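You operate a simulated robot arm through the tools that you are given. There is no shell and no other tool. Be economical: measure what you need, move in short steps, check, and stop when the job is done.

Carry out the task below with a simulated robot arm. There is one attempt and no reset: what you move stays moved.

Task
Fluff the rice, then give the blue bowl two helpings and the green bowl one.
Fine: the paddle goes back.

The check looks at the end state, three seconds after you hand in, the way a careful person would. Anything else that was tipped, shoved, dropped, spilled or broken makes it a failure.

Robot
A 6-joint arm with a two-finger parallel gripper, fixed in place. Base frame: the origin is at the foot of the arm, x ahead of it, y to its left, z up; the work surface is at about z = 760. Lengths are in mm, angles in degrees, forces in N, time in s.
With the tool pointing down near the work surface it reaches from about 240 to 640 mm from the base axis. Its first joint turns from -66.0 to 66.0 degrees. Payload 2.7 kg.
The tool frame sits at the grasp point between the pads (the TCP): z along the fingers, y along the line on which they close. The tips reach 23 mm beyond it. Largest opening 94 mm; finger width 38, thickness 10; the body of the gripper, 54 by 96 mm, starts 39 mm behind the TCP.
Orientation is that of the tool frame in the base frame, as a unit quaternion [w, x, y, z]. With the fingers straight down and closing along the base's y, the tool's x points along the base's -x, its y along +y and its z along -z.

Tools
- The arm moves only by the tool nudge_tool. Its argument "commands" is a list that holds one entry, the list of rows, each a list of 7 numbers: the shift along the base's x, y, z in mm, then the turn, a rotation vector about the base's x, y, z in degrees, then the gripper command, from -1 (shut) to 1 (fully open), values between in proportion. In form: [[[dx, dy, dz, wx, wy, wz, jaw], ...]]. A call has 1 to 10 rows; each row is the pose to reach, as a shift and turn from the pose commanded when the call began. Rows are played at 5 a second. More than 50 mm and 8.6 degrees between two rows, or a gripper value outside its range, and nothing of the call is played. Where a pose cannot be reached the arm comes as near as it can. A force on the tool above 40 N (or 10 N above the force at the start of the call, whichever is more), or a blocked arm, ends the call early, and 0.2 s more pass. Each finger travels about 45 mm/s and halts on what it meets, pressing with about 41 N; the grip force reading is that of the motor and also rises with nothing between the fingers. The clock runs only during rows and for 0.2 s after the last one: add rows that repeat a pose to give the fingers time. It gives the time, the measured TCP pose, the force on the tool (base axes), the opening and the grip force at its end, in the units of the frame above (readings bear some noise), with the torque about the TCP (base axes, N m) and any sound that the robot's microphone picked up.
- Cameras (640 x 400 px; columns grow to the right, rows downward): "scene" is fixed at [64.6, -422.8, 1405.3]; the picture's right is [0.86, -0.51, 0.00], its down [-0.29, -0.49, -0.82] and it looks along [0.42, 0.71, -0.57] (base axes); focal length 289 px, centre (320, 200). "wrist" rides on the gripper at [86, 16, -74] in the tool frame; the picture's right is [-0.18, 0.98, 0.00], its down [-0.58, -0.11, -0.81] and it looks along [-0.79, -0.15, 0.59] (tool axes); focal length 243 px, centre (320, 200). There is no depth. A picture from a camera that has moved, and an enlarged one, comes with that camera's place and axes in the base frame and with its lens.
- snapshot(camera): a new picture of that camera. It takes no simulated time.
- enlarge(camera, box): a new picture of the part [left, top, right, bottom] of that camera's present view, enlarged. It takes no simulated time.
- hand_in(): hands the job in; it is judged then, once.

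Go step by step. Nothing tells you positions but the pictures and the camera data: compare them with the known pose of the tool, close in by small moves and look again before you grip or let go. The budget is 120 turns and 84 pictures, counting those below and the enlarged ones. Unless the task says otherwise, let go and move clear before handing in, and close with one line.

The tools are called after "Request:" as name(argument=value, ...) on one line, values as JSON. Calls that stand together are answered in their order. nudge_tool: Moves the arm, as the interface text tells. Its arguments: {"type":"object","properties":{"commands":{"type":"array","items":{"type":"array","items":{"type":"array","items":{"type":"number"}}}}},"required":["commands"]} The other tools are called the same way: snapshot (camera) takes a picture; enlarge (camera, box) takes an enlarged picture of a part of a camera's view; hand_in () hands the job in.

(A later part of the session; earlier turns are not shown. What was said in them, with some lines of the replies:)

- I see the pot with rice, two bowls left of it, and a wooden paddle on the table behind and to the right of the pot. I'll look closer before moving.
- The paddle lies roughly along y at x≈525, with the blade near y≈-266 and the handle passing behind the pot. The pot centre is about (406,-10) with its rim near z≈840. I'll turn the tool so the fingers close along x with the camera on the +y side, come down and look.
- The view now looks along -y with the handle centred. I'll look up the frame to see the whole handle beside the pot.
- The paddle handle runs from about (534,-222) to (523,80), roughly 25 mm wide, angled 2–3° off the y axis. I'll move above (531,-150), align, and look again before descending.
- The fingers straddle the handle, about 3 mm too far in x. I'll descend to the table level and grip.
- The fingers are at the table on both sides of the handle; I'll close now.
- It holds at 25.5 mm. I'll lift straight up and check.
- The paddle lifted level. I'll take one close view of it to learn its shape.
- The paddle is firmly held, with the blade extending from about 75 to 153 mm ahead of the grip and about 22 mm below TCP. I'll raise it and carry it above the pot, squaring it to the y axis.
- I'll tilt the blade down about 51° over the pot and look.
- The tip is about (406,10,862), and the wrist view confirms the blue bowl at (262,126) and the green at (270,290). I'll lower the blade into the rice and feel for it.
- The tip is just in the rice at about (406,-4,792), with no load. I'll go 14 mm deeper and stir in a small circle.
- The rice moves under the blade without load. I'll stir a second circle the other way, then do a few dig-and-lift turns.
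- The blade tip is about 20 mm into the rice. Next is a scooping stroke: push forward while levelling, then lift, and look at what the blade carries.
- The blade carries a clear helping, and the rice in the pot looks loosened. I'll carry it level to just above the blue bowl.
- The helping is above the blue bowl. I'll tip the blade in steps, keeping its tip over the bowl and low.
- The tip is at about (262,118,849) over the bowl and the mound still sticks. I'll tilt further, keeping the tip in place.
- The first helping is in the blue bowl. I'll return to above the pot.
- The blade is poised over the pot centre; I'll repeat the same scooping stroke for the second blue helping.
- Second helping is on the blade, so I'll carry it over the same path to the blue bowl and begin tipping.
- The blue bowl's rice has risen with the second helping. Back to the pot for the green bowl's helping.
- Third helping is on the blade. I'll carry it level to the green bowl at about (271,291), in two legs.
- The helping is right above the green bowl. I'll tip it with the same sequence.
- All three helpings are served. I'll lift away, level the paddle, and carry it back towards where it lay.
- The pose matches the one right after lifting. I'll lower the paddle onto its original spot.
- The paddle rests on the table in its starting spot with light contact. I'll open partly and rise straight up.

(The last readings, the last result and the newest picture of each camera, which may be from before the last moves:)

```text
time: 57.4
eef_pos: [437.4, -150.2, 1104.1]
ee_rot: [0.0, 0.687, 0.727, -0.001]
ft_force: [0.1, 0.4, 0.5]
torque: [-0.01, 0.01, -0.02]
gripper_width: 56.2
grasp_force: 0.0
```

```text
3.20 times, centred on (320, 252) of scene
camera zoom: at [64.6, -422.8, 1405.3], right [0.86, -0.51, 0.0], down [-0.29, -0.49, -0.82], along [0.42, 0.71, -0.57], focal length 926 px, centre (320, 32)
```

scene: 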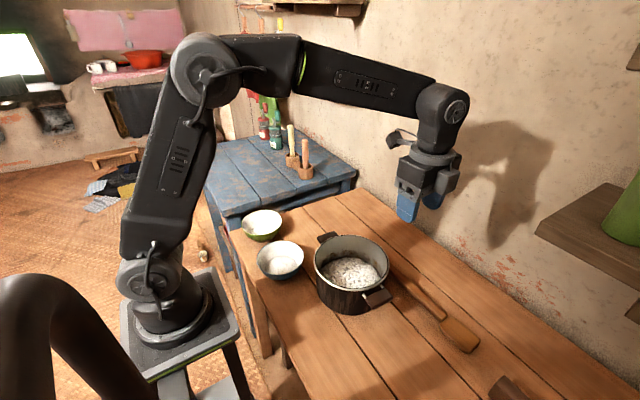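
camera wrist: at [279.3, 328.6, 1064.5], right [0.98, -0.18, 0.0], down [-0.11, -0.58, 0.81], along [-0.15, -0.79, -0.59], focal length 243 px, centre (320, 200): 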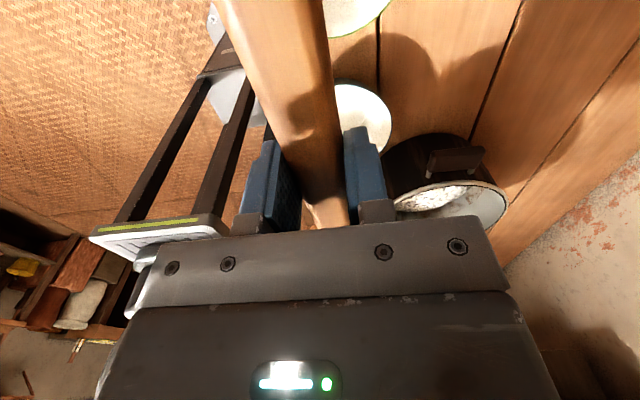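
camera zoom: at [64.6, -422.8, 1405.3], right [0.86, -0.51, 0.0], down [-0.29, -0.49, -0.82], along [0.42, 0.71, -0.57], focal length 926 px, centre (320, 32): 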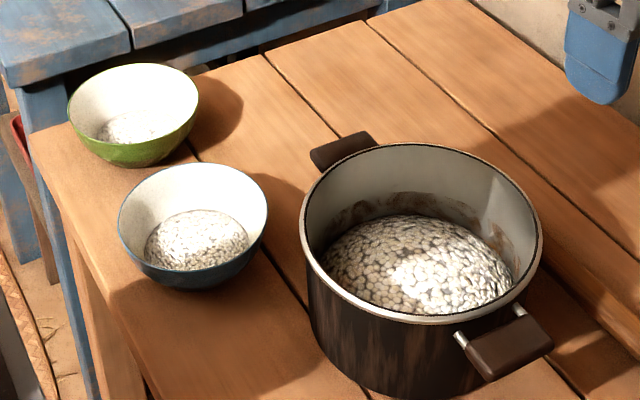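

The blue bowl holds two helpings and the green bowl one. The paddle is back in its original spot, nothing is spilled or moved, and the gripper is clear, so I'm handing in.

Request:
hand_in()

```text
The job is handed in.
```

I fluffed the rice, gave the blue bowl two helpings and the green bowl one, laid the paddle back where it was, and handed the job in; the stirring itself left no clear visible change in the rice.
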